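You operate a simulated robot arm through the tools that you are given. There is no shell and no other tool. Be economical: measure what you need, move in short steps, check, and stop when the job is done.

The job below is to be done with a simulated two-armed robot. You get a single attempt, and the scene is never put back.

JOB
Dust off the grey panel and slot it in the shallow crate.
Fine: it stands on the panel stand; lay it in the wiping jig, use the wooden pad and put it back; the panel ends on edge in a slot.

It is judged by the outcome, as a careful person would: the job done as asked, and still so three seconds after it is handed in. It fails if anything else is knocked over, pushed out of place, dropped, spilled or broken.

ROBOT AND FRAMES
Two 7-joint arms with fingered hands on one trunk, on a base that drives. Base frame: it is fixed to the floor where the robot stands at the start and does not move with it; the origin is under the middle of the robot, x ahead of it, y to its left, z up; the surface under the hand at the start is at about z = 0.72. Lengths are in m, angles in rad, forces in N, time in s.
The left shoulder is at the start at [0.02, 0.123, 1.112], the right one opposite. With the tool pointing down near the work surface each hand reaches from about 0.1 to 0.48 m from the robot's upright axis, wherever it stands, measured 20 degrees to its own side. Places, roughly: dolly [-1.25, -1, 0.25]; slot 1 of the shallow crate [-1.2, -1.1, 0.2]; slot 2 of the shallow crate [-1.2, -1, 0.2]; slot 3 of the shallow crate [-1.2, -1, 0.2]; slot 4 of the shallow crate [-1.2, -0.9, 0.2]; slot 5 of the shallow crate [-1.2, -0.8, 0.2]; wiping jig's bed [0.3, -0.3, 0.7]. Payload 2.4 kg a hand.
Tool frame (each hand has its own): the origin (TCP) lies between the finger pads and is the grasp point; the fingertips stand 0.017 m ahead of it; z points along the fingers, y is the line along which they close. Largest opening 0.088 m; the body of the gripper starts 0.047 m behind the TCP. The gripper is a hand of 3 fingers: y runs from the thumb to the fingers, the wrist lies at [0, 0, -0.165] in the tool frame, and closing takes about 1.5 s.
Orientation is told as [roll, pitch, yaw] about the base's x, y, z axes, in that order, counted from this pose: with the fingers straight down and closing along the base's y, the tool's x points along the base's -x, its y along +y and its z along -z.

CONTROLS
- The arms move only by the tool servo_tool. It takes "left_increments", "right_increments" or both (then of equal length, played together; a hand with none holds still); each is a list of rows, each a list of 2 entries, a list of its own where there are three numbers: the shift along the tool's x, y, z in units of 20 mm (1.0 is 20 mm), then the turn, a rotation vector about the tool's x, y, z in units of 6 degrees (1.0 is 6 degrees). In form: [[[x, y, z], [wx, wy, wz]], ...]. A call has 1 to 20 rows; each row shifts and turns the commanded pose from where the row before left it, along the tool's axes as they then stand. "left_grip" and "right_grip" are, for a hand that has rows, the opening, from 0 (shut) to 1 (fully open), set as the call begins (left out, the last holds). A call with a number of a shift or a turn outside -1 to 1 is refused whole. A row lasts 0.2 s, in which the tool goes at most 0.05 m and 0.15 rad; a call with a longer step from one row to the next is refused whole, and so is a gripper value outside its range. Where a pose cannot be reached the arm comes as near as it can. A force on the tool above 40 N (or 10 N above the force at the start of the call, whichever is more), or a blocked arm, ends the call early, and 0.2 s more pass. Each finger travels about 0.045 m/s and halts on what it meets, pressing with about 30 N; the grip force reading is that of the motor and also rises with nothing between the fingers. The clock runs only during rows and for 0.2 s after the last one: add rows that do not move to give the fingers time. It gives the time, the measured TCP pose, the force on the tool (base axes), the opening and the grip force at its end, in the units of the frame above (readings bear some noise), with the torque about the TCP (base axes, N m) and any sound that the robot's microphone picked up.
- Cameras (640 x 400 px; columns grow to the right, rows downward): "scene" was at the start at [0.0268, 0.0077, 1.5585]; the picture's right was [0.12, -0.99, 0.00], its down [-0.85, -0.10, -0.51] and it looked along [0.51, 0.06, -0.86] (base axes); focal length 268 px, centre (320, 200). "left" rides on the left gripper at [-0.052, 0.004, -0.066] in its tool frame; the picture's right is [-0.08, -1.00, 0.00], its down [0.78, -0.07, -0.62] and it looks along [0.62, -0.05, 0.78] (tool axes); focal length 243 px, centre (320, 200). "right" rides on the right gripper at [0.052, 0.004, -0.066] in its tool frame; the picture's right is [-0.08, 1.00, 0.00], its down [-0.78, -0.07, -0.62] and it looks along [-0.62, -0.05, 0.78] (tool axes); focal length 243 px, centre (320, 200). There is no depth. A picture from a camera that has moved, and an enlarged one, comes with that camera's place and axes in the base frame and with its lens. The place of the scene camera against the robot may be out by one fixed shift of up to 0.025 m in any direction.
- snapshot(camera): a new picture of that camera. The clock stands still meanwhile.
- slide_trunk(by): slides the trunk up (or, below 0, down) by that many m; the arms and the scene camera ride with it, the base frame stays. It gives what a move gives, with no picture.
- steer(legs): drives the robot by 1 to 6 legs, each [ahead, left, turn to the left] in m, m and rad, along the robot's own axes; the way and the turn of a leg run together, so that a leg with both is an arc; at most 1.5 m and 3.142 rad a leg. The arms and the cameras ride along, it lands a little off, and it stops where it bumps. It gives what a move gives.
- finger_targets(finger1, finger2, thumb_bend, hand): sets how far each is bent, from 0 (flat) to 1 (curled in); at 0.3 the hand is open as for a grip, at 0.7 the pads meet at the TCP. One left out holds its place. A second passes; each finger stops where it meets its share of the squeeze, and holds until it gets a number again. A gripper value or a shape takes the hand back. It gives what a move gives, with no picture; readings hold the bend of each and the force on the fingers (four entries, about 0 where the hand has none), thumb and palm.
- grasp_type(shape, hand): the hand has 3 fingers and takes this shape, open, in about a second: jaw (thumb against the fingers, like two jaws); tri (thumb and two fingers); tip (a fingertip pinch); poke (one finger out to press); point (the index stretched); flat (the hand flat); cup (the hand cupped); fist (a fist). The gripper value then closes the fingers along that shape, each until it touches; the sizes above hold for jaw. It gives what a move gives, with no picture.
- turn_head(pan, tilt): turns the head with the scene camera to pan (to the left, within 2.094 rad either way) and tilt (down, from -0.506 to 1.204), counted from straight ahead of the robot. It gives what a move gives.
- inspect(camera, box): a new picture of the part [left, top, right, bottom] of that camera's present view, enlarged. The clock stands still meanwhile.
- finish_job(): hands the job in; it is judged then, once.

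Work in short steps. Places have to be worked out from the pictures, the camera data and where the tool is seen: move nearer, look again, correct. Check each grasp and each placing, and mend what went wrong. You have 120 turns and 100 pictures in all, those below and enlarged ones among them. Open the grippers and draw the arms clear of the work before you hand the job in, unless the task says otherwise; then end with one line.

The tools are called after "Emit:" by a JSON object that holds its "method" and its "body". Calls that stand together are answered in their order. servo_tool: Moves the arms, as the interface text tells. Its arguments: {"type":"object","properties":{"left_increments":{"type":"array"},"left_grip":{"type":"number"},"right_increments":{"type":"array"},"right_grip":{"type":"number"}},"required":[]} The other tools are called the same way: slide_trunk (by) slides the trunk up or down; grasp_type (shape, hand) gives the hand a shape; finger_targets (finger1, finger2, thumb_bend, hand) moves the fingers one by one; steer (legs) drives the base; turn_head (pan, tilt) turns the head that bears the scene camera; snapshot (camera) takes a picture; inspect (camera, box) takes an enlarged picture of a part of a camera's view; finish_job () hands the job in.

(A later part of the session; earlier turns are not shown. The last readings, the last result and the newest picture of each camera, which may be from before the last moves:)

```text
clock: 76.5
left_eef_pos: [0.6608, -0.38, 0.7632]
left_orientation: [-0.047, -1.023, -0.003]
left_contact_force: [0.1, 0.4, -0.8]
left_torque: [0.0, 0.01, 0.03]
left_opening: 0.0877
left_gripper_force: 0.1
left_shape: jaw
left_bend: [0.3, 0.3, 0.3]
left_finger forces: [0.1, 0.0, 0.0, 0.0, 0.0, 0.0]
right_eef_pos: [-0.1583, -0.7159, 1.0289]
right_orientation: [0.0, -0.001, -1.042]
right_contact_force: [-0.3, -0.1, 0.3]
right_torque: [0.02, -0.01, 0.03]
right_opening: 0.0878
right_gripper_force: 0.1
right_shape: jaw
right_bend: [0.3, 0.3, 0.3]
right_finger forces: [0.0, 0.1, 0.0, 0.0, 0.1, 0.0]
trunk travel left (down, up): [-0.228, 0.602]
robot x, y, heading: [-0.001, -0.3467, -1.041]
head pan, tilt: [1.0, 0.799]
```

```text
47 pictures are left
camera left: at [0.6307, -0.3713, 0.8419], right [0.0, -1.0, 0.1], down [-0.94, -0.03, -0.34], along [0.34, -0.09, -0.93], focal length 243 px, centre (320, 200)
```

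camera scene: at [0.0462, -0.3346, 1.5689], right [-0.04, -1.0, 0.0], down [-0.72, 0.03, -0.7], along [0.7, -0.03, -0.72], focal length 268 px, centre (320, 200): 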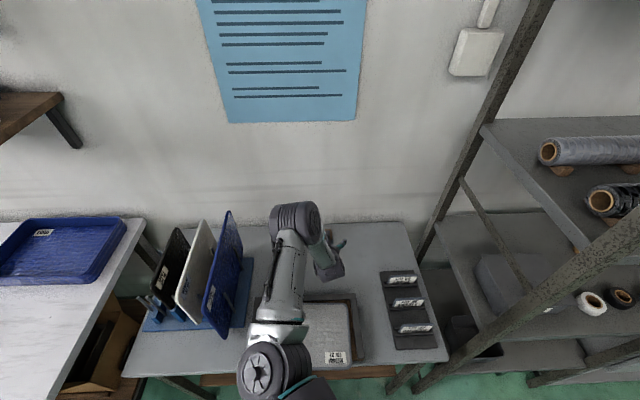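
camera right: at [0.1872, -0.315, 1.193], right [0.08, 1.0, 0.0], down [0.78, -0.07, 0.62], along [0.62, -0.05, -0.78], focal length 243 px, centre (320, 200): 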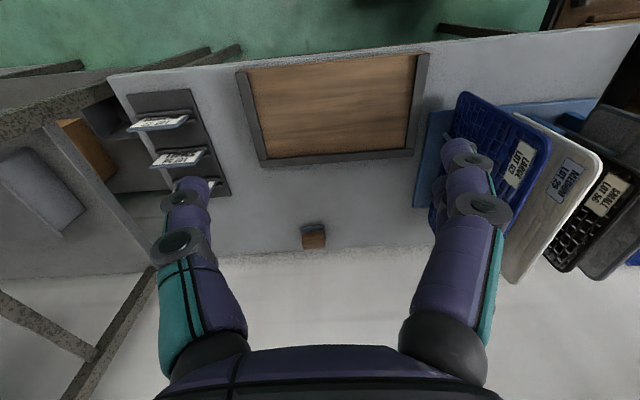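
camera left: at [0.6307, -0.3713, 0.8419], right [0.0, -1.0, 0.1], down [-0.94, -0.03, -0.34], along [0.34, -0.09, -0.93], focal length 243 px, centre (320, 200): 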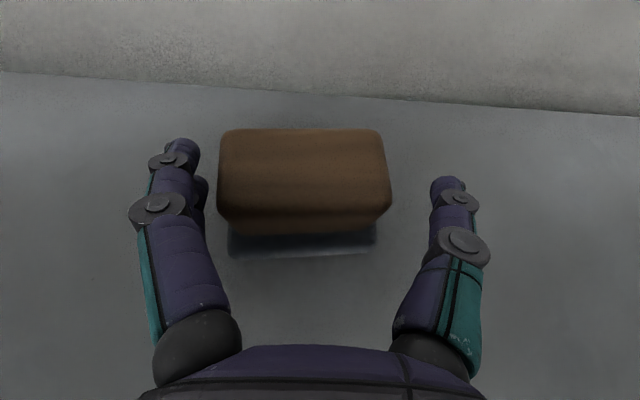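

The block is between thumb and fingers. I close the grip.

Emit:
{"method": "servo_tool", "body": {"left_increments": [[[0, 0, 0], [0, 0, 0]], [[0, 0, 0], [0, 0, 0]], [[0, 0, 0], [0, 0, 0]], [[0, 0, 0], [0, 0, 0]], [[0, 0, 0], [0, 0, 0]], [[0, 0, 0], [0, 0, 0]], [[0, 0, 0], [0, 0, 0]]], "left_grip": 0}}

Emit:
{"method": "snapshot", "body": {"camera": "left"}}

```text
clock: 78.0
left_eef_pos: [0.66, -0.3794, 0.7628]
left_orientation: [-0.046, -1.023, -0.003]
left_contact_force: [0.6, -0.4, 0.3]
left_torque: [0.06, -0.03, 0.05]
left_opening: 0.0572
left_gripper_force: 29.9
left_shape: jaw
left_bend: [0.69, 0.7, 0.69]
left_finger forces: [13.3, 13.4, 0.1, 0.0, 26.9, 0.0]
right_eef_pos: [-0.1586, -0.7162, 1.0286]
right_orientation: [0.0, -0.001, -1.043]
right_contact_force: [-0.1, -0.4, 0.7]
right_torque: [-0.03, 0.03, -0.01]
right_opening: 0.0879
right_gripper_force: 0.0
right_shape: jaw
right_bend: [0.3, 0.3, 0.3]
right_finger forces: [0.0, 0.0, 0.0, 0.0, 0.0, 0.0]
trunk travel left (down, up): [-0.228, 0.602]
robot x, y, heading: [-0.0028, -0.3482, -1.043]
head pan, tilt: [1.0, 0.799]
```

```text
46 pictures are left
camera left: at [0.6305, -0.3712, 0.842], right [0.0, -1.0, 0.1], down [-0.94, -0.03, -0.34], along [0.34, -0.09, -0.93], focal length 243 px, centre (320, 200)
```

left: 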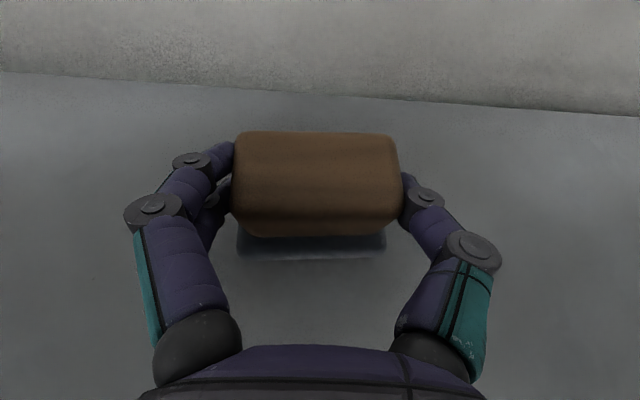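

The block is held (opening 57 mm). I lift 0.1 m by trunk and drive the base back 0.2 m so that the panel is in a comfortable range.

Emit:
{"method": "slide_trunk", "body": {"by": 0.1}}

Emit:
{"method": "steer", "body": {"legs": [[-0.1, -0.173, 0]]}}

Emit:
{"method": "snapshot", "body": {"camera": "left"}}

Emit:
{"method": "snapshot", "body": {"camera": "scene"}}

```text
clock: 79.4
left_eef_pos: [0.66, -0.3781, 0.8637]
left_orientation: [-0.047, -1.023, -0.004]
left_contact_force: [0.5, -0.6, -0.4]
left_torque: [0.05, 0.0, 0.01]
left_opening: 0.0574
left_gripper_force: 30.2
left_shape: jaw
left_bend: [0.69, 0.7, 0.69]
left_finger forces: [13.4, 13.4, 0.1, 0.0, 26.9, 0.0]
right_eef_pos: [-0.1571, -0.7168, 1.1293]
right_orientation: [0.001, 0.001, -1.041]
right_contact_force: [0.3, -0.5, 0.4]
right_torque: [0.01, 0.03, 0.02]
right_opening: 0.0881
right_gripper_force: 0.0
right_shape: jaw
right_bend: [0.3, 0.3, 0.3]
right_finger forces: [0.0, 0.1, 0.1, 0.1, 0.0, 0.1]
trunk travel left (down, up): [-0.328, 0.502]
robot x, y, heading: [-0.003, -0.3482, -1.043]
head pan, tilt: [1.0, 0.799]
```

```text
clock: 81.0
left_eef_pos: [0.4578, -0.3816, 0.8636]
left_orientation: [-0.048, -1.025, -0.008]
left_contact_force: [-0.5, -0.3, -1.4]
left_torque: [0.0, 0.0, 0.02]
left_opening: 0.0572
left_gripper_force: 29.9
left_shape: jaw
left_bend: [0.69, 0.7, 0.69]
left_finger forces: [13.4, 13.5, 0.0, 0.0, 27.0, 0.1]
right_eef_pos: [-0.3622, -0.7158, 1.1294]
right_orientation: [0.0, -0.001, -1.047]
right_contact_force: [-0.3, 0.2, -0.8]
right_torque: [-0.01, 0.0, -0.02]
right_opening: 0.0877
right_gripper_force: 0.1
right_shape: jaw
right_bend: [0.3, 0.3, 0.3]
right_finger forces: [0.0, 0.0, 0.0, 0.1, 0.0, 0.0]
trunk travel left (down, up): [-0.328, 0.502]
robot x, y, heading: [-0.2065, -0.3482, -1.043]
head pan, tilt: [1.0, 0.799]
```

```text
45 pictures are left
camera left: at [0.428, -0.3734, 0.9425], right [0.0, -1.0, 0.1], down [-0.94, -0.03, -0.34], along [0.34, -0.09, -0.93], focal length 243 px, centre (320, 200)
```

left: 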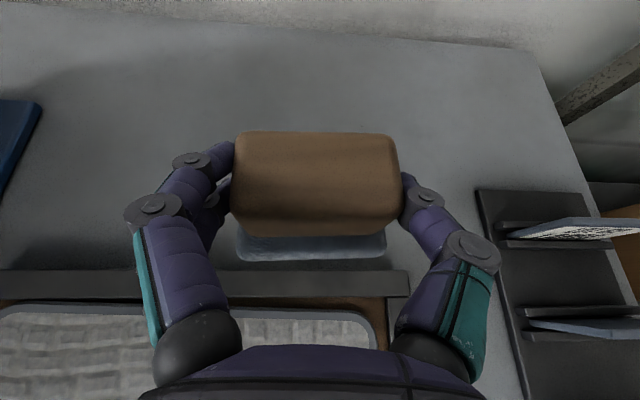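

```text
44 pictures are left
camera scene: at [-0.1568, -0.3352, 1.5789], right [-0.04, -1.0, 0.0], down [-0.72, 0.03, -0.7], along [0.7, -0.03, -0.72], focal length 268 px, centre (320, 200)
```

scene: 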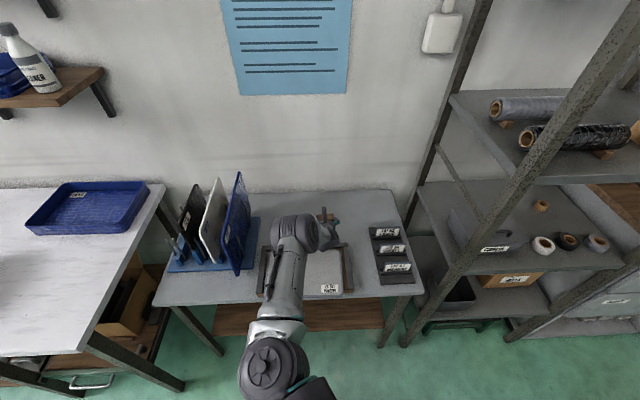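

The pad is held flat. I move it over the panel's back-right corner, a little above (TCP ≈ 0.39, -0.40, 0.82).

Emit:
{"method": "servo_tool", "body": {"left_increments": [[[0.91, -0.245, -0.43], [0, 0, 0]], [[0.91, -0.245, -0.43], [0, 0, 0]], [[0.91, -0.245, -0.43], [0, 0, 0]], [[0.91, -0.245, -0.43], [0, 0, 0]], [[0, 0, 0], [0, 0, 0]]]}}

Emit:
{"method": "snapshot", "body": {"camera": "left"}}

```text
clock: 82.2
left_eef_pos: [0.3904, -0.399, 0.8187]
left_orientation: [-0.046, -1.022, -0.004]
left_contact_force: [0.2, 1.1, -0.7]
left_torque: [-0.01, -0.01, 0.03]
left_opening: 0.0574
left_gripper_force: 30.4
left_shape: jaw
left_bend: [0.69, 0.7, 0.69]
left_finger forces: [13.3, 13.5, 0.0, 0.0, 26.9, 0.0]
right_eef_pos: [-0.362, -0.7152, 1.1302]
right_orientation: [0.0, 0.001, -1.042]
right_contact_force: [0.1, -0.4, 0.4]
right_torque: [-0.02, -0.01, 0.0]
right_opening: 0.0879
right_gripper_force: 0.0
right_shape: jaw
right_bend: [0.3, 0.3, 0.3]
right_finger forces: [0.1, 0.0, 0.0, 0.0, 0.1, 0.0]
trunk travel left (down, up): [-0.328, 0.502]
robot x, y, heading: [-0.2036, -0.3503, -1.045]
head pan, tilt: [1.0, 0.799]
```

```text
43 pictures are left
camera left: at [0.3615, -0.3907, 0.8968], right [0.0, -1.0, 0.1], down [-0.94, -0.03, -0.34], along [0.34, -0.09, -0.93], focal length 243 px, centre (320, 200)
```

left: 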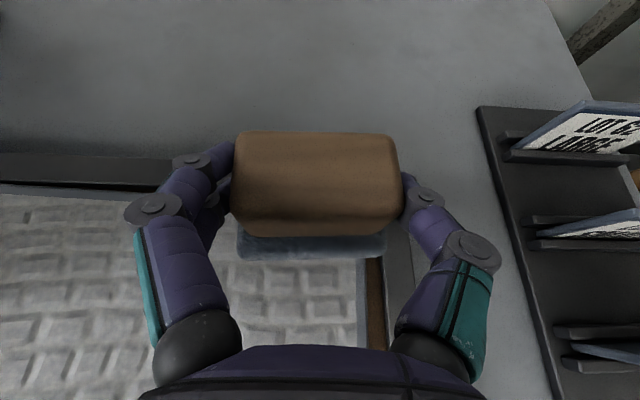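

I shift back 12 mm to keep clear of the back rail, then lower to just above the panel and probe in 3 mm steps.

Emit:
{"method": "servo_tool", "body": {"left_increments": [[[0.313, -0.024, -0.512], [0, 0, 0]], [[0.854, 0.025, 0.52], [0, 0, 0]], [[0.128, 0.004, 0.078], [0, 0, 0]], [[0.128, 0.004, 0.078], [0, 0, 0]], [[0, 0, 0], [0, 0, 0]]]}}

Emit:
{"method": "snapshot", "body": {"camera": "left"}}

```text
clock: 83.4
left_eef_pos: [0.3783, -0.3977, 0.7943]
left_orientation: [-0.048, -1.023, -0.003]
left_contact_force: [-0.2, -0.1, 0.5]
left_torque: [0.03, -0.01, 0.01]
left_opening: 0.0574
left_gripper_force: 30.3
left_shape: jaw
left_bend: [0.69, 0.7, 0.69]
left_finger forces: [13.3, 13.6, 0.0, 0.1, 26.9, 0.0]
right_eef_pos: [-0.3618, -0.7154, 1.1292]
right_orientation: [0.0, -0.001, -1.043]
right_contact_force: [1.0, 0.0, -0.2]
right_torque: [-0.02, 0.02, 0.01]
right_opening: 0.0876
right_gripper_force: 0.0
right_shape: jaw
right_bend: [0.3, 0.3, 0.3]
right_finger forces: [0.0, 0.0, 0.0, 0.0, 0.1, 0.1]
trunk travel left (down, up): [-0.328, 0.502]
robot x, y, heading: [-0.2046, -0.346, -1.045]
head pan, tilt: [1.0, 0.799]
```

```text
42 pictures are left
camera left: at [0.3488, -0.3905, 0.872], right [0.0, -1.0, 0.1], down [-0.94, -0.03, -0.34], along [0.34, -0.09, -0.93], focal length 243 px, centre (320, 200)
```

left: 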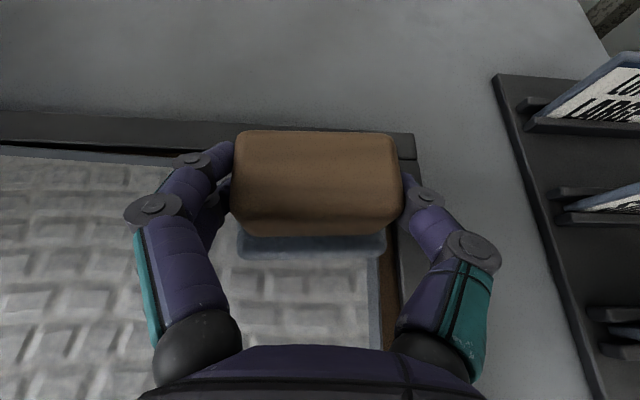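

No contact yet at z 0.794. I keep lowering in 2–3 mm steps and watch the force.

Emit:
{"method": "servo_tool", "body": {"left_increments": [[[0.128, 0.004, 0.078], [0, 0, 0]], [[0.085, 0.003, 0.052], [0, 0, 0]], [[0, 0, 0], [0, 0, 0]]]}}

Emit:
{"method": "servo_tool", "body": {"left_increments": [[[0.128, 0.004, 0.078], [0, 0, 0]], [[0, 0, 0], [0, 0, 0]]]}}

```text
clock: 84.2
left_eef_pos: [0.3771, -0.3983, 0.791]
left_orientation: [-0.049, -1.03, -0.003]
left_contact_force: [2.9, 0.4, 27.8]
left_torque: [0.16, -0.23, 0.04]
left_opening: 0.0569
left_gripper_force: 29.8
left_shape: jaw
left_bend: [0.7, 0.7, 0.69]
left_finger forces: [13.9, 14.3, 0.1, 0.0, 28.3, 0.0]
right_eef_pos: [-0.3632, -0.7155, 1.1286]
right_orientation: [0.002, -0.003, -1.045]
right_contact_force: [-0.3, -0.1, 1.4]
right_torque: [0.02, -0.02, -0.05]
right_opening: 0.0879
right_gripper_force: 0.0
right_shape: jaw
right_bend: [0.3, 0.3, 0.3]
right_finger forces: [0.0, 0.0, 0.1, 0.0, 0.0, 0.1]
trunk travel left (down, up): [-0.328, 0.502]
robot x, y, heading: [-0.2081, -0.3496, -1.046]
head pan, tilt: [1.0, 0.799]
```

```text
clock: 84.6
left_eef_pos: [0.3796, -0.3997, 0.7909]
left_orientation: [-0.053, -1.041, -0.001]
left_contact_force: [-5.3, 1.7, 26.8]
left_torque: [0.2, -0.23, 0.08]
left_opening: 0.0573
left_gripper_force: 30.2
left_shape: jaw
left_bend: [0.7, 0.7, 0.71]
left_finger forces: [15.3, 15.3, 0.0, 0.0, 28.1, 0.0]
right_eef_pos: [-0.3633, -0.7155, 1.1278]
right_orientation: [0.002, -0.003, -1.045]
right_contact_force: [0.3, -1.4, 0.3]
right_torque: [0.03, 0.04, -0.05]
right_opening: 0.0877
right_gripper_force: 0.0
right_shape: jaw
right_bend: [0.3, 0.3, 0.3]
right_finger forces: [0.0, 0.0, 0.0, 0.0, 0.0, 0.0]
trunk travel left (down, up): [-0.328, 0.502]
robot x, y, heading: [-0.2047, -0.3471, -1.042]
head pan, tilt: [1.0, 0.799]
stopped in row 2 (left hand): the force on the tool passed its limit at 42 N (the readings are from after the stop); the commanded pose is now the measured one
```

Contact at z ≈ 0.791; that was too firm. I ease up 2 mm to a light pressure.

Emit:
{"method": "servo_tool", "body": {"left_increments": [[[-0.085, -0.003, -0.052], [0, 0, 0]], [[0, 0, 0], [0, 0, 0]]]}}

```text
clock: 85.2
left_eef_pos: [0.3791, -0.3989, 0.7912]
left_orientation: [-0.05, -1.035, -0.002]
left_contact_force: [-2.0, 1.8, 23.5]
left_torque: [0.25, -0.22, 0.03]
left_opening: 0.057
left_gripper_force: 29.8
left_shape: jaw
left_bend: [0.7, 0.7, 0.71]
left_finger forces: [15.2, 15.4, 0.1, 0.0, 28.3, 0.0]
right_eef_pos: [-0.3623, -0.7152, 1.1279]
right_orientation: [0.001, -0.002, -1.043]
right_contact_force: [0.9, 0.1, 0.2]
right_torque: [-0.01, -0.01, 0.0]
right_opening: 0.088
right_gripper_force: 0.0
right_shape: jaw
right_bend: [0.3, 0.3, 0.3]
right_finger forces: [0.1, 0.0, 0.2, 0.1, 0.0, 0.1]
trunk travel left (down, up): [-0.328, 0.502]
robot x, y, heading: [-0.2014, -0.3525, -1.039]
head pan, tilt: [1.0, 0.799]
```

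Emit:
{"method": "servo_tool", "body": {"left_increments": [[[-0.085, -0.003, -0.052], [0, 0, 0]], [[0, 0, 0], [0, 0, 0]]]}}

```text
clock: 85.8
left_eef_pos: [0.3805, -0.3993, 0.7919]
left_orientation: [-0.05, -1.03, -0.004]
left_contact_force: [-2.3, 1.0, 15.3]
left_torque: [0.19, -0.11, -0.01]
left_opening: 0.0572
left_gripper_force: 30.2
left_shape: jaw
left_bend: [0.7, 0.7, 0.7]
left_finger forces: [14.7, 14.7, 0.0, 0.0, 29.1, 0.0]
right_eef_pos: [-0.3637, -0.7146, 1.1289]
right_orientation: [0.002, -0.002, -1.046]
right_contact_force: [-0.1, -0.9, 0.8]
right_torque: [0.01, 0.04, -0.01]
right_opening: 0.0878
right_gripper_force: 0.1
right_shape: jaw
right_bend: [0.3, 0.3, 0.3]
right_finger forces: [0.1, 0.0, 0.0, 0.1, 0.0, 0.1]
trunk travel left (down, up): [-0.328, 0.502]
robot x, y, heading: [-0.206, -0.3479, -1.045]
head pan, tilt: [1.0, 0.799]
```

Pressing about 15 N; I ease another 1.5 mm and do the first stroke leftwards along the back strip (0.19 m).

Emit:
{"method": "servo_tool", "body": {"left_increments": [[[-0.064, -0.002, -0.039], [0, 0, 0]], [[0, 0.8, -0.038], [0, 0, 0]], [[0, 0.8, -0.038], [0, 0, 0]], [[0, 0.8, -0.038], [0, 0, 0]], [[0, 0.8, -0.038], [0, 0, 0]], [[0, 0.8, -0.038], [0, 0, 0]], [[0, 0.8, -0.038], [0, 0, 0]], [[0, 0.8, -0.038], [0, 0, 0]], [[0, 0.8, -0.038], [0, 0, 0]], [[0, 0.8, -0.038], [0, 0, 0]], [[0, 0.8, -0.038], [0, 0, 0]], [[0, 0.8, -0.038], [0, 0, 0]], [[0, 0.8, -0.038], [0, 0, 0]], [[0, 0, 0], [0, 0, 0]]]}}

Emit:
{"method": "snapshot", "body": {"camera": "left"}}

```text
clock: 88.8
left_eef_pos: [0.3786, -0.2061, 0.7937]
left_orientation: [-0.048, -1.031, -0.004]
left_contact_force: [0.6, 0.0, -1.0]
left_torque: [0.02, 0.0, 0.0]
left_opening: 0.057
left_gripper_force: 29.5
left_shape: jaw
left_bend: [0.7, 0.7, 0.7]
left_finger forces: [14.5, 14.4, 0.0, 0.1, 28.9, 0.1]
right_eef_pos: [-0.3613, -0.7158, 1.129]
right_orientation: [-0.001, 0.0, -1.044]
right_contact_force: [0.4, -0.5, -0.3]
right_torque: [0.0, 0.03, 0.0]
right_opening: 0.088
right_gripper_force: 0.1
right_shape: jaw
right_bend: [0.3, 0.3, 0.3]
right_finger forces: [0.0, 0.0, 0.0, 0.0, 0.1, 0.0]
trunk travel left (down, up): [-0.328, 0.502]
robot x, y, heading: [-0.2077, -0.3483, -1.05]
head pan, tilt: [1.0, 0.799]
```

```text
41 pictures are left
camera left: at [0.3498, -0.1983, 0.872], right [0.0, -1.0, 0.1], down [-0.94, -0.03, -0.35], along [0.35, -0.09, -0.93], focal length 243 px, centre (320, 200)
```

left: 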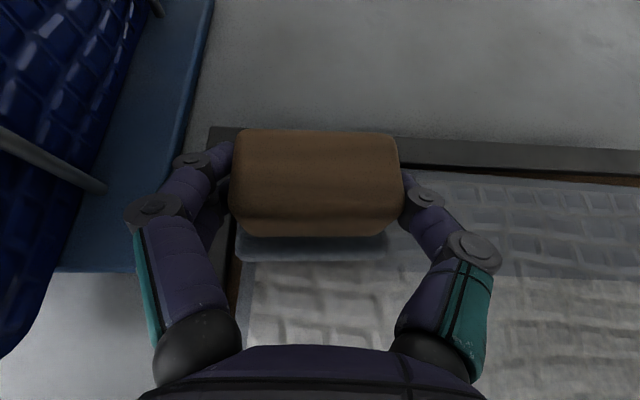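

The wiped band is clearly darker — the dust comes off. Contact faded at the end, so I press 2 mm deeper, step 4 cm toward me and stroke back to the right.

Emit:
{"method": "servo_tool", "body": {"left_increments": [[[0.085, 0.003, 0.052], [0, 0, 0]], [[0, -0.5, 0.024], [0, 0, 0]], [[0, 0.5, -0.024], [0, 0, 0]], [[0.347, -0.027, -0.569], [0, 0, 0]], [[0.347, -0.027, -0.569], [0, 0, 0]], [[0.347, -0.027, -0.569], [0, 0, 0]], [[0, -0.8, 0.038], [0, 0, 0]], [[0, -0.8, 0.038], [0, 0, 0]], [[0, -0.8, 0.038], [0, 0, 0]], [[0, -0.8, 0.038], [0, 0, 0]], [[0, -0.8, 0.038], [0, 0, 0]], [[0, -0.8, 0.038], [0, 0, 0]], [[0, -0.8, 0.038], [0, 0, 0]], [[0, -0.8, 0.038], [0, 0, 0]], [[0, -0.8, 0.038], [0, 0, 0]], [[0, -0.8, 0.038], [0, 0, 0]], [[0, -0.8, 0.038], [0, 0, 0]], [[0, -0.8, 0.038], [0, 0, 0]], [[0, -0.3, 0.014], [0, 0, 0]], [[0, 0, 0], [0, 0, 0]]]}}

Emit:
{"method": "snapshot", "body": {"camera": "left"}}

```text
clock: 93.0
left_eef_pos: [0.3348, -0.3893, 0.7924]
left_orientation: [-0.05, -1.034, -0.003]
left_contact_force: [0.8, 1.1, 3.0]
left_torque: [0.13, -0.03, -0.02]
left_opening: 0.0567
left_gripper_force: 29.9
left_shape: jaw
left_bend: [0.7, 0.7, 0.7]
left_finger forces: [13.8, 14.3, 0.1, 0.0, 28.1, 0.1]
left hand out of reach, approached as far as the arm can: row 18, 19
right_eef_pos: [-0.3626, -0.7145, 1.1296]
right_orientation: [0.0, 0.0, -1.044]
right_contact_force: [0.5, -0.1, 0.9]
right_torque: [-0.02, -0.01, 0.0]
right_opening: 0.0879
right_gripper_force: 0.0
right_shape: jaw
right_bend: [0.3, 0.3, 0.3]
right_finger forces: [0.0, 0.0, 0.0, 0.0, 0.0, 0.0]
trunk travel left (down, up): [-0.328, 0.502]
robot x, y, heading: [-0.2059, -0.35, -1.049]
head pan, tilt: [1.0, 0.799]
```

```text
40 pictures are left
camera left: at [0.3053, -0.3817, 0.87], right [0.0, -1.0, 0.1], down [-0.94, -0.03, -0.35], along [0.35, -0.09, -0.93], focal length 243 px, centre (320, 200)
```

left: 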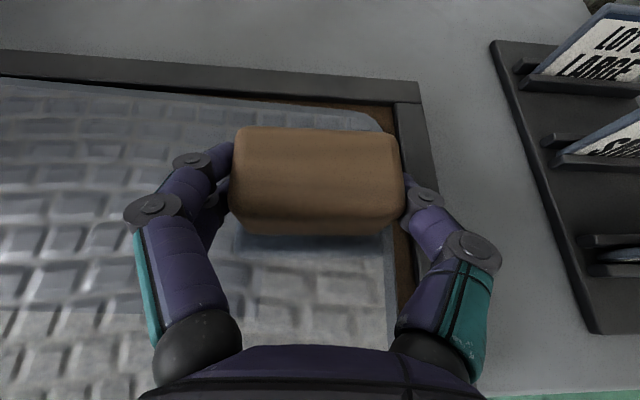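

Good: the back half is clean. The arm is near a limit here, so I lift 2 cm and move the base back 8 cm before the near strips.

Emit:
{"method": "servo_tool", "body": {"left_increments": [[[-0.854, -0.025, -0.52], [0, 0, 0]], [[0, 0, 0], [0, 0, 0]]]}}

Emit:
{"method": "steer", "body": {"legs": [[-0.04, -0.069, 0]]}}

Emit:
{"method": "snapshot", "body": {"camera": "scene"}}

```text
clock: 93.6
left_eef_pos: [0.3354, -0.389, 0.813]
left_orientation: [-0.047, -1.03, -0.003]
left_contact_force: [0.7, 0.3, -1.1]
left_torque: [0.0, 0.0, -0.02]
left_opening: 0.0566
left_gripper_force: 30.1
left_shape: jaw
left_bend: [0.7, 0.7, 0.7]
left_finger forces: [14.1, 13.9, 0.1, 0.1, 28.1, 0.0]
right_eef_pos: [-0.3621, -0.716, 1.1286]
right_orientation: [-0.001, 0.0, -1.044]
right_contact_force: [-0.1, 0.6, 0.8]
right_torque: [0.01, 0.01, -0.01]
right_opening: 0.088
right_gripper_force: 0.1
right_shape: jaw
right_bend: [0.3, 0.3, 0.3]
right_finger forces: [0.0, 0.1, 0.0, 0.0, 0.1, 0.0]
trunk travel left (down, up): [-0.328, 0.502]
robot x, y, heading: [-0.2055, -0.3479, -1.049]
head pan, tilt: [1.0, 0.799]
```

```text
clock: 94.7
left_eef_pos: [0.2557, -0.3894, 0.8131]
left_orientation: [-0.049, -1.034, -0.006]
left_contact_force: [-0.5, 0.1, -0.7]
left_torque: [-0.02, 0.01, 0.03]
left_opening: 0.0568
left_gripper_force: 30.0
left_shape: jaw
left_bend: [0.7, 0.7, 0.7]
left_finger forces: [14.0, 14.0, 0.1, 0.1, 28.2, 0.1]
right_eef_pos: [-0.4416, -0.7155, 1.1277]
right_orientation: [-0.001, 0.001, -1.046]
right_contact_force: [0.3, -0.5, -0.3]
right_torque: [0.0, -0.02, 0.02]
right_opening: 0.0879
right_gripper_force: 0.1
right_shape: jaw
right_bend: [0.3, 0.3, 0.3]
right_finger forces: [0.0, 0.0, 0.1, 0.0, 0.0, 0.0]
trunk travel left (down, up): [-0.328, 0.502]
robot x, y, heading: [-0.2851, -0.3487, -1.047]
head pan, tilt: [1.0, 0.799]
```

```text
39 pictures are left
camera scene: at [-0.2364, -0.3348, 1.579], right [-0.05, -1.0, 0.0], down [-0.72, 0.03, -0.7], along [0.7, -0.03, -0.72], focal length 268 px, centre (320, 200)
```

scene: 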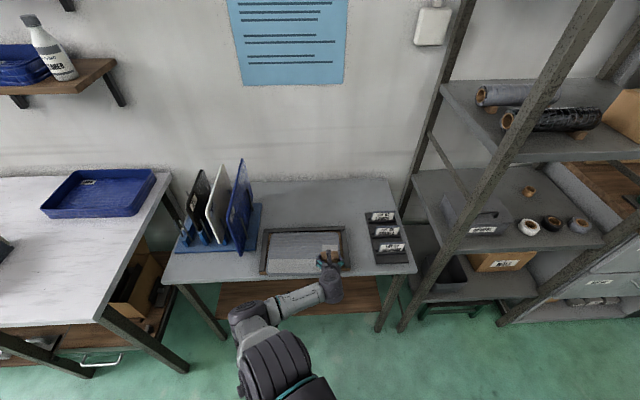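

I move to the third strip (x ≈ 0.297), lower to light contact and stroke left.

Emit:
{"method": "servo_tool", "body": {"left_increments": [[[-0.54, 0.041, 0.875], [0, 0, 0]], [[-0.53, -0.459, 0.899], [0, 0, 0]], [[0.449, 0.013, 0.273], [0, 0, 0]], [[0.449, 0.013, 0.273], [0, 0, 0]], [[0, 0, 0], [0, 0, 0]]]}}

```text
clock: 95.9
left_eef_pos: [0.2687, -0.382, 0.7919]
left_orientation: [-0.049, -1.032, -0.005]
left_contact_force: [0.4, -0.8, -0.6]
left_torque: [0.01, 0.02, -0.01]
left_opening: 0.0564
left_gripper_force: 30.0
left_shape: jaw
left_bend: [0.7, 0.7, 0.7]
left_finger forces: [14.0, 14.0, 0.1, 0.0, 28.2, 0.0]
left hand out of reach, approached as far as the arm can: row 1, 2, 4
right_eef_pos: [-0.4415, -0.7144, 1.1286]
right_orientation: [0.0, 0.0, -1.045]
right_contact_force: [-0.1, 0.3, -0.6]
right_torque: [0.01, -0.01, -0.05]
right_opening: 0.088
right_gripper_force: 0.1
right_shape: jaw
right_bend: [0.3, 0.3, 0.3]
right_finger forces: [0.0, 0.0, 0.1, 0.1, 0.1, 0.1]
trunk travel left (down, up): [-0.328, 0.502]
robot x, y, heading: [-0.2822, -0.3479, -1.046]
head pan, tilt: [1.0, 0.799]
```

The arm hits a joint limit on this side; I lift and move the base 7 cm to the right so the strips lie more to the hand's left.

Emit:
{"method": "servo_tool", "body": {"left_increments": [[[-0.854, -0.025, -0.52], [0, 0, 0]], [[0, 0, 0], [0, 0, 0]]]}}

Emit:
{"method": "steer", "body": {"legs": [[0.0755, -0.018, 0]]}}

```text
clock: 96.5
left_eef_pos: [0.2676, -0.3809, 0.8124]
left_orientation: [-0.049, -1.03, -0.005]
left_contact_force: [-1.0, -0.7, -1.4]
left_torque: [-0.01, 0.04, 0.03]
left_opening: 0.0565
left_gripper_force: 30.4
left_shape: jaw
left_bend: [0.7, 0.7, 0.7]
left_finger forces: [14.1, 13.9, 0.0, 0.1, 28.0, 0.1]
right_eef_pos: [-0.441, -0.7158, 1.1289]
right_orientation: [-0.001, 0.0, -1.046]
right_contact_force: [-0.1, 0.1, 0.2]
right_torque: [0.01, -0.02, 0.01]
right_opening: 0.0878
right_gripper_force: 0.0
right_shape: jaw
right_bend: [0.3, 0.3, 0.3]
right_finger forces: [0.0, 0.0, 0.0, 0.1, 0.1, 0.1]
trunk travel left (down, up): [-0.328, 0.502]
robot x, y, heading: [-0.2837, -0.3483, -1.043]
head pan, tilt: [1.0, 0.799]
```

```text
clock: 97.5
left_eef_pos: [0.291, -0.4575, 0.8133]
left_orientation: [-0.047, -1.032, -0.006]
left_contact_force: [0.3, 0.8, -0.9]
left_torque: [-0.02, 0.02, 0.07]
left_opening: 0.0568
left_gripper_force: 29.9
left_shape: jaw
left_bend: [0.7, 0.7, 0.7]
left_finger forces: [14.1, 14.0, 0.0, 0.0, 28.1, 0.0]
right_eef_pos: [-0.4172, -0.7917, 1.1295]
right_orientation: [0.0, -0.002, -1.041]
right_contact_force: [0.3, 0.0, 0.0]
right_torque: [0.02, 0.02, 0.01]
right_opening: 0.0878
right_gripper_force: 0.0
right_shape: jaw
right_bend: [0.3, 0.3, 0.3]
right_finger forces: [0.0, 0.0, 0.0, 0.0, 0.0, 0.1]
trunk travel left (down, up): [-0.328, 0.502]
robot x, y, heading: [-0.2647, -0.4256, -1.044]
head pan, tilt: [1.0, 0.799]
```

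Now I move left to y ≈ -0.398 and lower to contact.

Emit:
{"method": "servo_tool", "body": {"left_increments": [[[-0.156, 0.99, 0.21], [0, 0, 0]], [[0, 0.99, -0.047], [0, 0, 0]], [[0, 0.99, -0.047], [0, 0, 0]], [[0.449, 0.013, 0.273], [0, 0, 0]], [[0.449, 0.013, 0.273], [0, 0, 0]], [[0, 0, 0], [0, 0, 0]]]}}

```text
clock: 98.9
left_eef_pos: [0.2984, -0.3956, 0.7904]
left_orientation: [-0.048, -1.035, -0.004]
left_contact_force: [1.8, 0.7, 11.6]
left_torque: [0.16, -0.11, 0.03]
left_opening: 0.0567
left_gripper_force: 29.8
left_shape: jaw
left_bend: [0.7, 0.7, 0.71]
left_finger forces: [14.2, 14.5, 0.0, 0.1, 27.9, 0.0]
right_eef_pos: [-0.4183, -0.7905, 1.1286]
right_orientation: [0.002, 0.0, -1.043]
right_contact_force: [-0.4, 0.0, 0.3]
right_torque: [-0.03, 0.01, -0.02]
right_opening: 0.0881
right_gripper_force: 0.2
right_shape: jaw
right_bend: [0.3, 0.3, 0.3]
right_finger forces: [0.0, 0.0, 0.0, 0.1, 0.1, 0.0]
trunk travel left (down, up): [-0.328, 0.502]
robot x, y, heading: [-0.2587, -0.4271, -1.049]
head pan, tilt: [1.0, 0.799]
```

Contact ≈ 12 N. I stroke left along this strip, then step 4 cm toward me.

Emit:
{"method": "servo_tool", "body": {"left_increments": [[[0.004, 0.8, -0.035], [0, 0, 0]], [[0.004, 0.8, -0.035], [0, 0, 0]], [[0.004, 0.8, -0.035], [0, 0, 0]], [[0.004, 0.8, -0.035], [0, 0, 0]], [[0.004, 0.8, -0.035], [0, 0, 0]], [[0.004, 0.8, -0.035], [0, 0, 0]], [[0.004, 0.8, -0.035], [0, 0, 0]], [[0.004, 0.8, -0.035], [0, 0, 0]], [[0.004, 0.8, -0.035], [0, 0, 0]], [[0.004, 0.8, -0.035], [0, 0, 0]], [[0.004, 0.8, -0.035], [0, 0, 0]], [[0.004, 0.8, -0.035], [0, 0, 0]], [[0.347, -0.027, -0.569], [0, 0, 0]], [[0.347, -0.027, -0.569], [0, 0, 0]], [[0.347, -0.027, -0.569], [0, 0, 0]], [[0, 0, 0], [0, 0, 0]]]}}

Emit:
{"method": "snapshot", "body": {"camera": "left"}}

```text
clock: 102.3
left_eef_pos: [0.2574, -0.2031, 0.7908]
left_orientation: [-0.047, -1.032, -0.003]
left_contact_force: [1.5, 0.2, 4.9]
left_torque: [0.09, -0.09, -0.05]
left_opening: 0.0554
left_gripper_force: 29.7
left_shape: jaw
left_bend: [0.71, 0.71, 0.7]
left_finger forces: [14.6, 15.0, 0.0, 0.0, 29.5, 0.1]
right_eef_pos: [-0.4182, -0.7907, 1.1289]
right_orientation: [0.0, 0.001, -1.044]
right_contact_force: [-0.2, 0.1, 0.7]
right_torque: [0.01, 0.01, -0.02]
right_opening: 0.0879
right_gripper_force: 0.0
right_shape: jaw
right_bend: [0.3, 0.3, 0.3]
right_finger forces: [0.1, 0.0, 0.0, 0.0, 0.0, 0.0]
trunk travel left (down, up): [-0.328, 0.502]
robot x, y, heading: [-0.2634, -0.4212, -1.04]
head pan, tilt: [1.0, 0.799]
```

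```text
38 pictures are left
camera left: at [0.2276, -0.1961, 0.8691], right [0.0, -1.0, 0.1], down [-0.94, -0.03, -0.35], along [0.35, -0.09, -0.93], focal length 243 px, centre (320, 200)
```

left: 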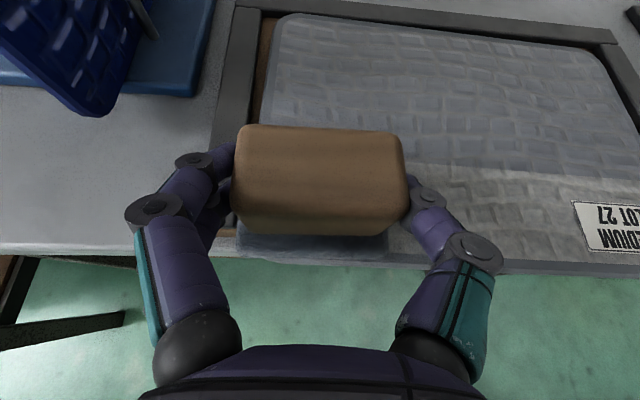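

Only the front strip is left. I stroke right along it.

Emit:
{"method": "servo_tool", "body": {"left_increments": [[[0.02, 0, 0.012], [0, 0, 0]], [[0, -0.8, 0.038], [0, 0, 0]], [[0, -0.8, 0.038], [0, 0, 0]], [[0, -0.8, 0.038], [0, 0, 0]], [[0, -0.8, 0.038], [0, 0, 0]], [[0, -0.8, 0.038], [0, 0, 0]], [[0, -0.8, 0.038], [0, 0, 0]], [[0, -0.8, 0.038], [0, 0, 0]], [[0, -0.8, 0.038], [0, 0, 0]], [[0, -0.8, 0.038], [0, 0, 0]], [[0, -0.8, 0.038], [0, 0, 0]], [[0, -0.8, 0.038], [0, 0, 0]], [[0, -0.8, 0.038], [0, 0, 0]], [[0, -0.3, 0.014], [0, 0, 0]], [[0, 0, 0], [0, 0, 0]]]}}

Emit:
{"method": "snapshot", "body": {"camera": "left"}}

```text
clock: 105.5
left_eef_pos: [0.2593, -0.4017, 0.7885]
left_orientation: [-0.051, -1.036, -0.004]
left_contact_force: [1.2, 5.4, 21.4]
left_torque: [0.2, -0.27, 0.07]
left_opening: 0.0566
left_gripper_force: 30.5
left_shape: jaw
left_bend: [0.71, 0.71, 0.72]
left_finger forces: [15.6, 15.9, 0.0, 0.0, 26.1, 0.0]
right_eef_pos: [-0.418, -0.7912, 1.1298]
right_orientation: [0.001, -0.001, -1.043]
right_contact_force: [-0.6, 0.0, 0.4]
right_torque: [0.01, 0.0, -0.01]
right_opening: 0.0879
right_gripper_force: 0.2
right_shape: jaw
right_bend: [0.3, 0.3, 0.3]
right_finger forces: [0.1, 0.0, 0.1, 0.0, 0.0, 0.1]
trunk travel left (down, up): [-0.328, 0.502]
robot x, y, heading: [-0.2626, -0.4226, -1.047]
head pan, tilt: [1.0, 0.799]
```

```text
37 pictures are left
camera left: at [0.2287, -0.3949, 0.8669], right [0.0, -1.0, 0.1], down [-0.94, -0.03, -0.35], along [0.35, -0.09, -0.93], focal length 243 px, centre (320, 200)
```

left: 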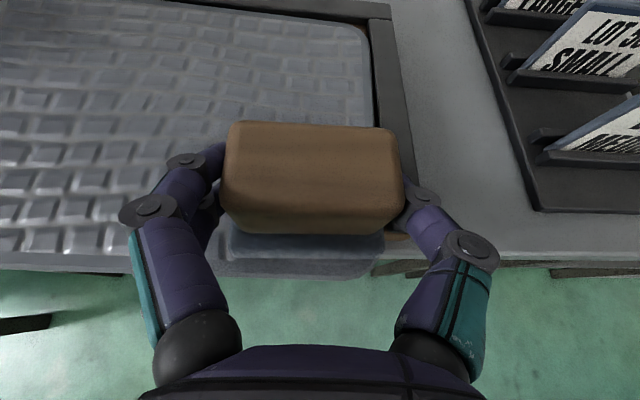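

The strip is done. I lift off and look at the whole panel.

Emit:
{"method": "slide_trunk", "body": {"by": 0.12}}

Emit:
{"method": "snapshot", "body": {"camera": "left"}}

Emit:
{"method": "inspect", "body": {"camera": "scene", "box": [220, 190, 420, 330]}}

```text
clock: 107.0
left_eef_pos: [0.2591, -0.4026, 0.908]
left_orientation: [-0.05, -1.031, -0.004]
left_contact_force: [-0.1, -0.3, -0.5]
left_torque: [0.03, 0.02, -0.02]
left_opening: 0.0563
left_gripper_force: 30.0
left_shape: jaw
left_bend: [0.71, 0.71, 0.72]
left_finger forces: [14.2, 14.4, 0.1, 0.0, 28.7, 0.1]
right_eef_pos: [-0.4184, -0.7909, 1.2492]
right_orientation: [0.0, 0.001, -1.044]
right_contact_force: [-0.8, 0.0, 0.2]
right_torque: [-0.01, 0.03, -0.03]
right_opening: 0.0879
right_gripper_force: 0.0
right_shape: jaw
right_bend: [0.3, 0.3, 0.3]
right_finger forces: [0.0, 0.1, 0.1, 0.1, 0.1, 0.1]
trunk travel left (down, up): [-0.448, 0.382]
robot x, y, heading: [-0.2618, -0.4259, -1.043]
head pan, tilt: [1.0, 0.799]
```

```text
36 pictures are left
camera left: at [0.2298, -0.395, 0.9856], right [0.0, -1.0, 0.1], down [-0.94, -0.03, -0.35], along [0.35, -0.09, -0.93], focal length 243 px, centre (320, 200)
```

left: 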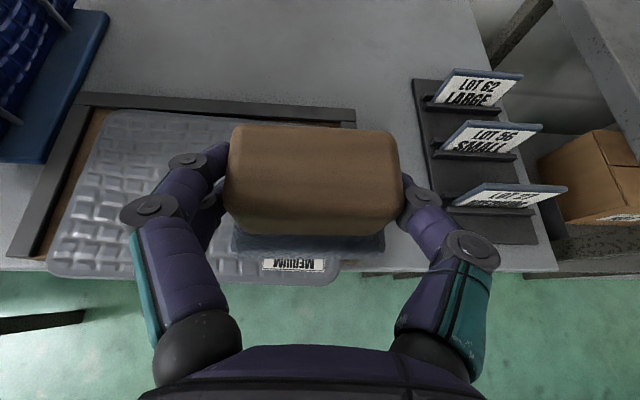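

```text
2.86 times, centred on (320, 260) of scene
camera zoom: at [-0.2115, -0.4105, 1.6988], right [-0.04, -1.0, 0.0], down [-0.72, 0.03, -0.7], along [0.7, -0.03, -0.72], focal length 764 px, centre (320, 29)
```

zoom: 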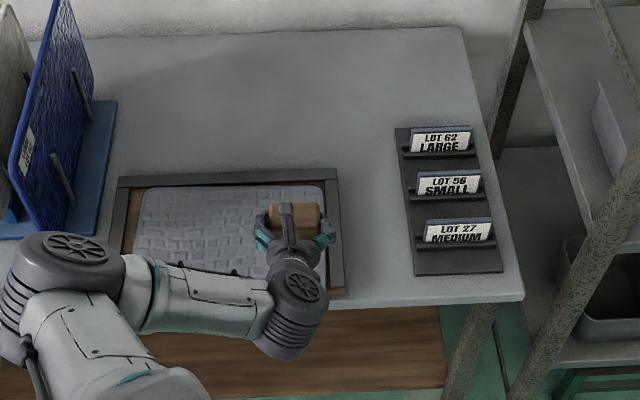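

The panel's visible face is uniformly clean. I drive the base forward again to (0, -0.35) to return the pad.

Emit:
{"method": "steer", "body": {"legs": [[0.066, 0.262, 0]]}}

Emit:
{"method": "inspect", "body": {"camera": "scene", "box": [220, 200, 460, 400]}}

```text
clock: 108.9
left_eef_pos: [0.5219, -0.3263, 0.9065]
left_orientation: [-0.049, -1.029, -0.008]
left_contact_force: [0.4, 0.1, -0.1]
left_torque: [0.0, 0.02, 0.03]
left_opening: 0.0561
left_gripper_force: 29.9
left_shape: jaw
left_bend: [0.71, 0.71, 0.72]
left_finger forces: [14.3, 14.3, 0.0, 0.0, 28.7, 0.1]
right_eef_pos: [-0.1555, -0.7132, 1.2503]
right_orientation: [-0.002, 0.001, -1.048]
right_contact_force: [1.1, -1.2, -0.8]
right_torque: [-0.06, -0.03, 0.03]
right_opening: 0.0879
right_gripper_force: 0.0
right_shape: jaw
right_bend: [0.3, 0.3, 0.3]
right_finger forces: [0.0, 0.0, 0.0, 0.0, 0.0, 0.0]
trunk travel left (down, up): [-0.448, 0.382]
robot x, y, heading: [-0.0024, -0.3487, -1.055]
head pan, tilt: [1.0, 0.799]
```

```text
2.00 times, centred on (340, 300) of scene
camera zoom: at [0.0513, -0.3339, 1.6988], right [-0.05, -1.0, 0.0], down [-0.72, 0.03, -0.7], along [0.7, -0.03, -0.72], focal length 535 px, centre (280, 0)
```

zoom: 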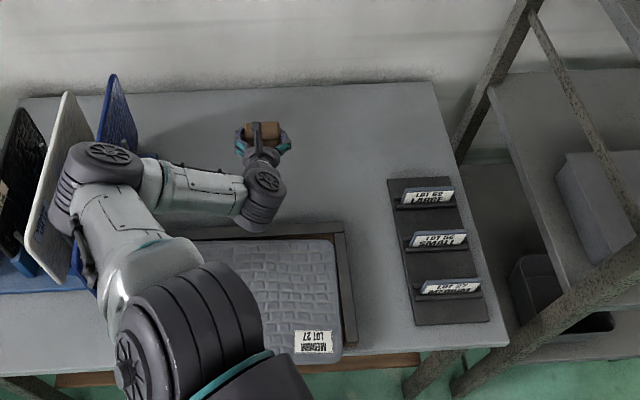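

The elbow is near the stand's blue panel, so I extend the arm forward-up first (which draws the elbow in and away) before lowering.

Emit:
{"method": "servo_tool", "body": {"left_increments": [[[-0.78, -0.272, 0.437], [0, 0, 0]], [[-0.78, -0.272, 0.437], [0, 0, 0]], [[-0.78, -0.272, 0.437], [0, 0, 0]], [[-0.78, -0.272, 0.437], [0, 0, 0]], [[-0.78, -0.272, 0.437], [0, 0, 0]], [[-0.78, -0.272, 0.437], [0, 0, 0]], [[-0.78, -0.272, 0.437], [0, 0, 0]], [[-0.78, -0.272, 0.437], [0, 0, 0]], [[-0.78, -0.272, 0.437], [0, 0, 0]], [[0, 0, 0], [0, 0, 0]]]}}

Emit:
{"method": "snapshot", "body": {"camera": "scene"}}

```text
clock: 111.1
left_eef_pos: [0.61, -0.3576, 0.9629]
left_orientation: [-0.048, -1.031, -0.008]
left_contact_force: [0.3, -0.4, -0.5]
left_torque: [-0.03, 0.0, 0.02]
left_opening: 0.0561
left_gripper_force: 30.3
left_shape: jaw
left_bend: [0.71, 0.71, 0.72]
left_finger forces: [14.2, 14.4, 0.0, 0.0, 28.6, 0.1]
left hand out of reach, approached as far as the arm can: row 6, 7, 8, 9
right_eef_pos: [-0.1565, -0.714, 1.2491]
right_orientation: [-0.002, 0.0, -1.049]
right_contact_force: [0.1, 0.6, 0.4]
right_torque: [0.03, -0.02, -0.01]
right_opening: 0.0881
right_gripper_force: 0.0
right_shape: jaw
right_bend: [0.3, 0.3, 0.3]
right_finger forces: [0.0, 0.0, 0.1, 0.0, 0.0, 0.1]
trunk travel left (down, up): [-0.448, 0.382]
robot x, y, heading: [0.0052, -0.3503, -1.046]
head pan, tilt: [1.0, 0.799]
```

```text
33 pictures are left
camera scene: at [0.05, -0.3343, 1.6989], right [-0.05, -1.0, 0.0], down [-0.72, 0.03, -0.7], along [0.7, -0.03, -0.72], focal length 268 px, centre (320, 200)
```

scene: 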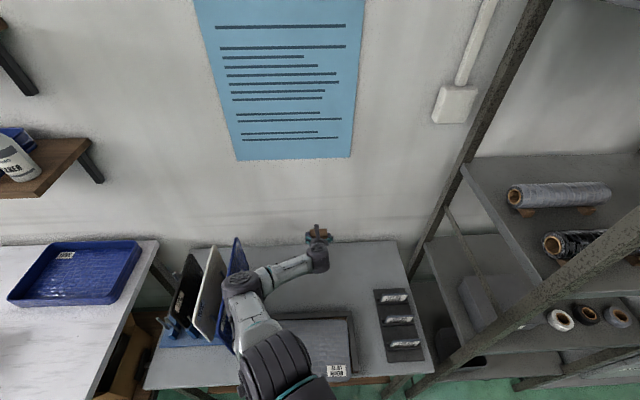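

The elbow sits only a few cm from the blue panel, so I shift the base 7 cm to the right before going down.

Emit:
{"method": "steer", "body": {"legs": [[0.0605, -0.035, 0]]}}

Emit:
{"method": "servo_tool", "body": {"left_increments": [[[0, 0.8, -0.04], [0, 0, 0]], [[0, 0.8, -0.04], [0, 0, 0]], [[0, 0.7, -0.04], [0, 0, 0]], [[0, 0, 0], [0, 0, 0]]]}}

Emit:
{"method": "snapshot", "body": {"camera": "scene"}}

```text
clock: 112.2
left_eef_pos: [0.6107, -0.4309, 0.9634]
left_orientation: [-0.046, -1.031, -0.01]
left_contact_force: [-0.5, -0.4, -0.8]
left_torque: [0.02, 0.03, 0.01]
left_opening: 0.0563
left_gripper_force: 29.7
left_shape: jaw
left_bend: [0.71, 0.71, 0.72]
left_finger forces: [14.2, 14.4, 0.1, 0.0, 28.7, 0.0]
right_eef_pos: [-0.157, -0.7871, 1.2492]
right_orientation: [-0.001, 0.001, -1.049]
right_contact_force: [0.0, -0.3, -0.3]
right_torque: [0.04, 0.04, 0.0]
right_opening: 0.0878
right_gripper_force: 0.1
right_shape: jaw
right_bend: [0.3, 0.3, 0.3]
right_finger forces: [0.0, 0.1, 0.0, 0.1, 0.0, 0.0]
trunk travel left (down, up): [-0.448, 0.382]
robot x, y, heading: [0.0001, -0.4203, -1.048]
head pan, tilt: [1.0, 0.799]
```

```text
clock: 113.2
left_eef_pos: [0.6107, -0.3828, 0.9627]
left_orientation: [-0.051, -1.032, -0.006]
left_contact_force: [-0.4, -0.5, -0.6]
left_torque: [-0.02, 0.05, 0.0]
left_opening: 0.0563
left_gripper_force: 29.3
left_shape: jaw
left_bend: [0.71, 0.71, 0.72]
left_finger forces: [14.2, 14.4, 0.0, 0.0, 28.6, 0.1]
right_eef_pos: [-0.158, -0.7855, 1.2501]
right_orientation: [0.0, 0.001, -1.048]
right_contact_force: [0.1, -0.3, 0.2]
right_torque: [0.01, -0.01, 0.04]
right_opening: 0.088
right_gripper_force: 0.0
right_shape: jaw
right_bend: [0.3, 0.3, 0.3]
right_finger forces: [0.0, 0.0, 0.0, 0.0, 0.0, 0.0]
trunk travel left (down, up): [-0.448, 0.382]
robot x, y, heading: [0.0004, -0.4211, -1.048]
head pan, tilt: [1.0, 0.799]
```

```text
32 pictures are left
camera scene: at [0.0503, -0.4058, 1.6989], right [-0.05, -1.0, 0.0], down [-0.72, 0.04, -0.7], along [0.7, -0.03, -0.72], focal length 268 px, centre (320, 200)
```

scene: 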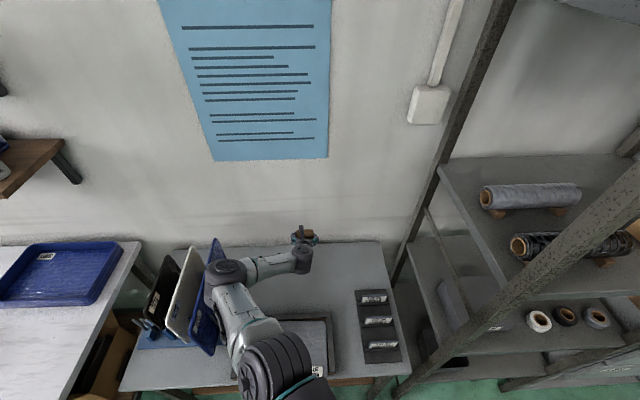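

I lower the trunk 6 cm, then extend to x ≈ 0.66 so the elbow straightens.

Emit:
{"method": "slide_trunk", "body": {"by": -0.06}}

Emit:
{"method": "servo_tool", "body": {"left_increments": [[[-0.43, 0.08, 0.7], [0, 0, 0]], [[-0.43, 0.08, 0.7], [0, 0, 0]], [[-0.43, 0.08, 0.7], [0, 0, 0]], [[0, 0, 0], [0, 0, 0]]]}}

Emit:
{"method": "snapshot", "body": {"camera": "scene"}}

```text
clock: 114.2
left_eef_pos: [0.6115, -0.3822, 0.9039]
left_orientation: [-0.05, -1.031, -0.009]
left_contact_force: [-0.7, 0.5, -1.2]
left_torque: [-0.01, 0.0, -0.01]
left_opening: 0.0563
left_gripper_force: 30.2
left_shape: jaw
left_bend: [0.71, 0.71, 0.72]
left_finger forces: [14.2, 14.5, 0.0, 0.0, 28.5, 0.1]
right_eef_pos: [-0.1576, -0.7854, 1.1882]
right_orientation: [-0.001, -0.001, -1.048]
right_contact_force: [-0.4, 0.5, 0.4]
right_torque: [-0.01, -0.01, -0.04]
right_opening: 0.0879
right_gripper_force: 0.1
right_shape: jaw
right_bend: [0.3, 0.3, 0.3]
right_finger forces: [0.1, 0.0, 0.0, 0.0, 0.0, 0.1]
trunk travel left (down, up): [-0.388, 0.442]
robot x, y, heading: [-0.0013, -0.4203, -1.047]
head pan, tilt: [1.0, 0.799]
```

```text
clock: 115.2
left_eef_pos: [0.6611, -0.3805, 0.9021]
left_orientation: [-0.049, -1.032, -0.008]
left_contact_force: [0.9, -0.4, -0.2]
left_torque: [-0.01, 0.03, -0.02]
left_opening: 0.0564
left_gripper_force: 30.0
left_shape: jaw
left_bend: [0.71, 0.71, 0.72]
left_finger forces: [14.2, 14.3, 0.0, 0.1, 28.6, 0.1]
right_eef_pos: [-0.1567, -0.7851, 1.1891]
right_orientation: [0.0, -0.001, -1.048]
right_contact_force: [0.2, 0.5, -1.0]
right_torque: [-0.04, 0.02, 0.03]
right_opening: 0.088
right_gripper_force: 0.0
right_shape: jaw
right_bend: [0.3, 0.3, 0.3]
right_finger forces: [0.1, 0.0, 0.0, 0.0, 0.0, 0.0]
trunk travel left (down, up): [-0.388, 0.442]
robot x, y, heading: [-0.0028, -0.4158, -1.046]
head pan, tilt: [1.0, 0.799]
```

```text
31 pictures are left
camera scene: at [0.0502, -0.4056, 1.6389], right [-0.05, -1.0, 0.0], down [-0.72, 0.04, -0.7], along [0.7, -0.03, -0.72], focal length 268 px, centre (320, 200)
```

scene: 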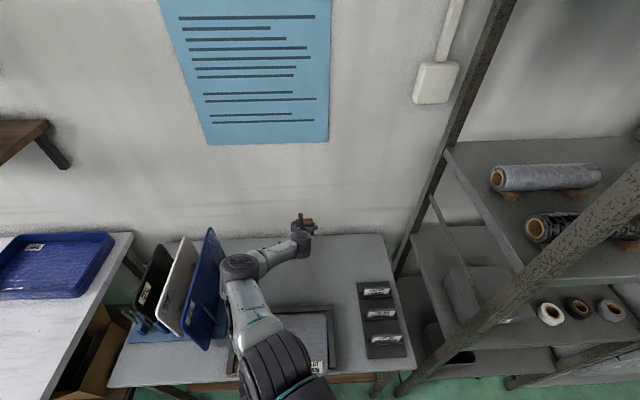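

The elbow is clear now. I lower the trunk 0.128 m over the pad's original place, then a few mm more until it touches.

Emit:
{"method": "slide_trunk", "body": {"by": -0.128}}

Emit:
{"method": "servo_tool", "body": {"left_increments": [[[0.21, 0.006, 0.13], [0, 0, 0]], [[0.128, 0.004, 0.078], [0, 0, 0]], [[0, 0, 0], [0, 0, 0]]]}}

Emit:
{"method": "snapshot", "body": {"camera": "left"}}

```text
clock: 116.7
left_eef_pos: [0.6605, -0.3792, 0.7751]
left_orientation: [-0.048, -1.03, -0.009]
left_contact_force: [0.7, 0.2, 0.6]
left_torque: [0.02, 0.0, 0.0]
left_opening: 0.0562
left_gripper_force: 30.7
left_shape: jaw
left_bend: [0.71, 0.71, 0.72]
left_finger forces: [14.2, 14.4, 0.0, 0.0, 28.6, 0.0]
right_eef_pos: [-0.1573, -0.786, 1.0604]
right_orientation: [-0.001, 0.0, -1.05]
right_contact_force: [-0.2, -0.1, 0.6]
right_torque: [-0.03, -0.01, 0.0]
right_opening: 0.0879
right_gripper_force: 0.1
right_shape: jaw
right_bend: [0.3, 0.3, 0.3]
right_finger forces: [0.0, 0.0, 0.0, 0.0, 0.1, 0.0]
trunk travel left (down, up): [-0.26, 0.57]
robot x, y, heading: [-0.0008, -0.4194, -1.05]
head pan, tilt: [1.0, 0.799]
```

```text
clock: 117.5
left_eef_pos: [0.6598, -0.3798, 0.7665]
left_orientation: [-0.049, -1.032, -0.008]
left_contact_force: [-0.4, 0.2, -1.3]
left_torque: [-0.01, 0.03, 0.01]
left_opening: 0.0561
left_gripper_force: 30.5
left_shape: jaw
left_bend: [0.71, 0.71, 0.72]
left_finger forces: [14.2, 14.4, 0.0, 0.1, 28.6, 0.1]
right_eef_pos: [-0.1566, -0.7857, 1.06]
right_orientation: [0.0, -0.001, -1.049]
right_contact_force: [-0.9, 0.3, -0.1]
right_torque: [-0.02, 0.01, 0.04]
right_opening: 0.0878
right_gripper_force: 0.0
right_shape: jaw
right_bend: [0.3, 0.3, 0.3]
right_finger forces: [0.0, 0.0, 0.0, 0.1, 0.1, 0.0]
trunk travel left (down, up): [-0.26, 0.57]
robot x, y, heading: [-0.0017, -0.4203, -1.048]
head pan, tilt: [1.0, 0.799]
```

```text
30 pictures are left
camera left: at [0.63, -0.3724, 0.845], right [-0.01, -1.0, 0.1], down [-0.94, -0.03, -0.35], along [0.35, -0.09, -0.93], focal length 243 px, centre (320, 200)
```

left: 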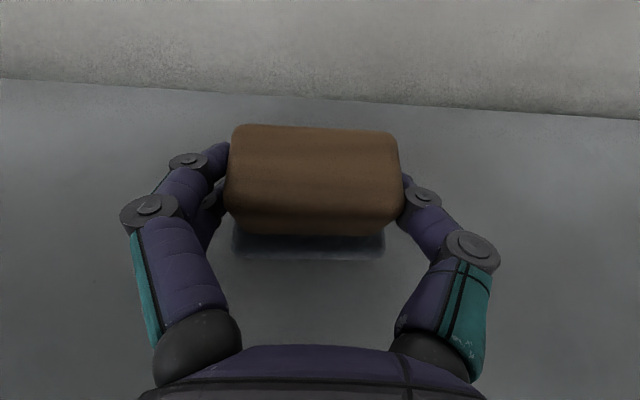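

Still just above the table; I lower 2 mm at a time to touch.

Emit:
{"method": "servo_tool", "body": {"left_increments": [[[0.085, 0.003, 0.052], [0, 0, 0]], [[0.085, 0.003, 0.052], [0, 0, 0]], [[0, 0, 0], [0, 0, 0]]]}}

```text
clock: 118.3
left_eef_pos: [0.6606, -0.378, 0.7625]
left_orientation: [-0.049, -1.032, -0.008]
left_contact_force: [-0.2, 0.2, -1.2]
left_torque: [0.03, 0.0, 0.06]
left_opening: 0.0565
left_gripper_force: 30.2
left_shape: jaw
left_bend: [0.71, 0.71, 0.72]
left_finger forces: [14.2, 14.3, 0.0, 0.0, 28.6, 0.0]
right_eef_pos: [-0.1565, -0.7847, 1.0607]
right_orientation: [0.001, 0.0, -1.048]
right_contact_force: [1.2, 0.3, -0.2]
right_torque: [0.0, 0.02, -0.02]
right_opening: 0.0879
right_gripper_force: 0.2
right_shape: jaw
right_bend: [0.3, 0.3, 0.3]
right_finger forces: [0.1, 0.0, 0.0, 0.1, 0.0, 0.0]
trunk travel left (down, up): [-0.26, 0.57]
robot x, y, heading: [0.0003, -0.419, -1.048]
head pan, tilt: [1.0, 0.799]
```

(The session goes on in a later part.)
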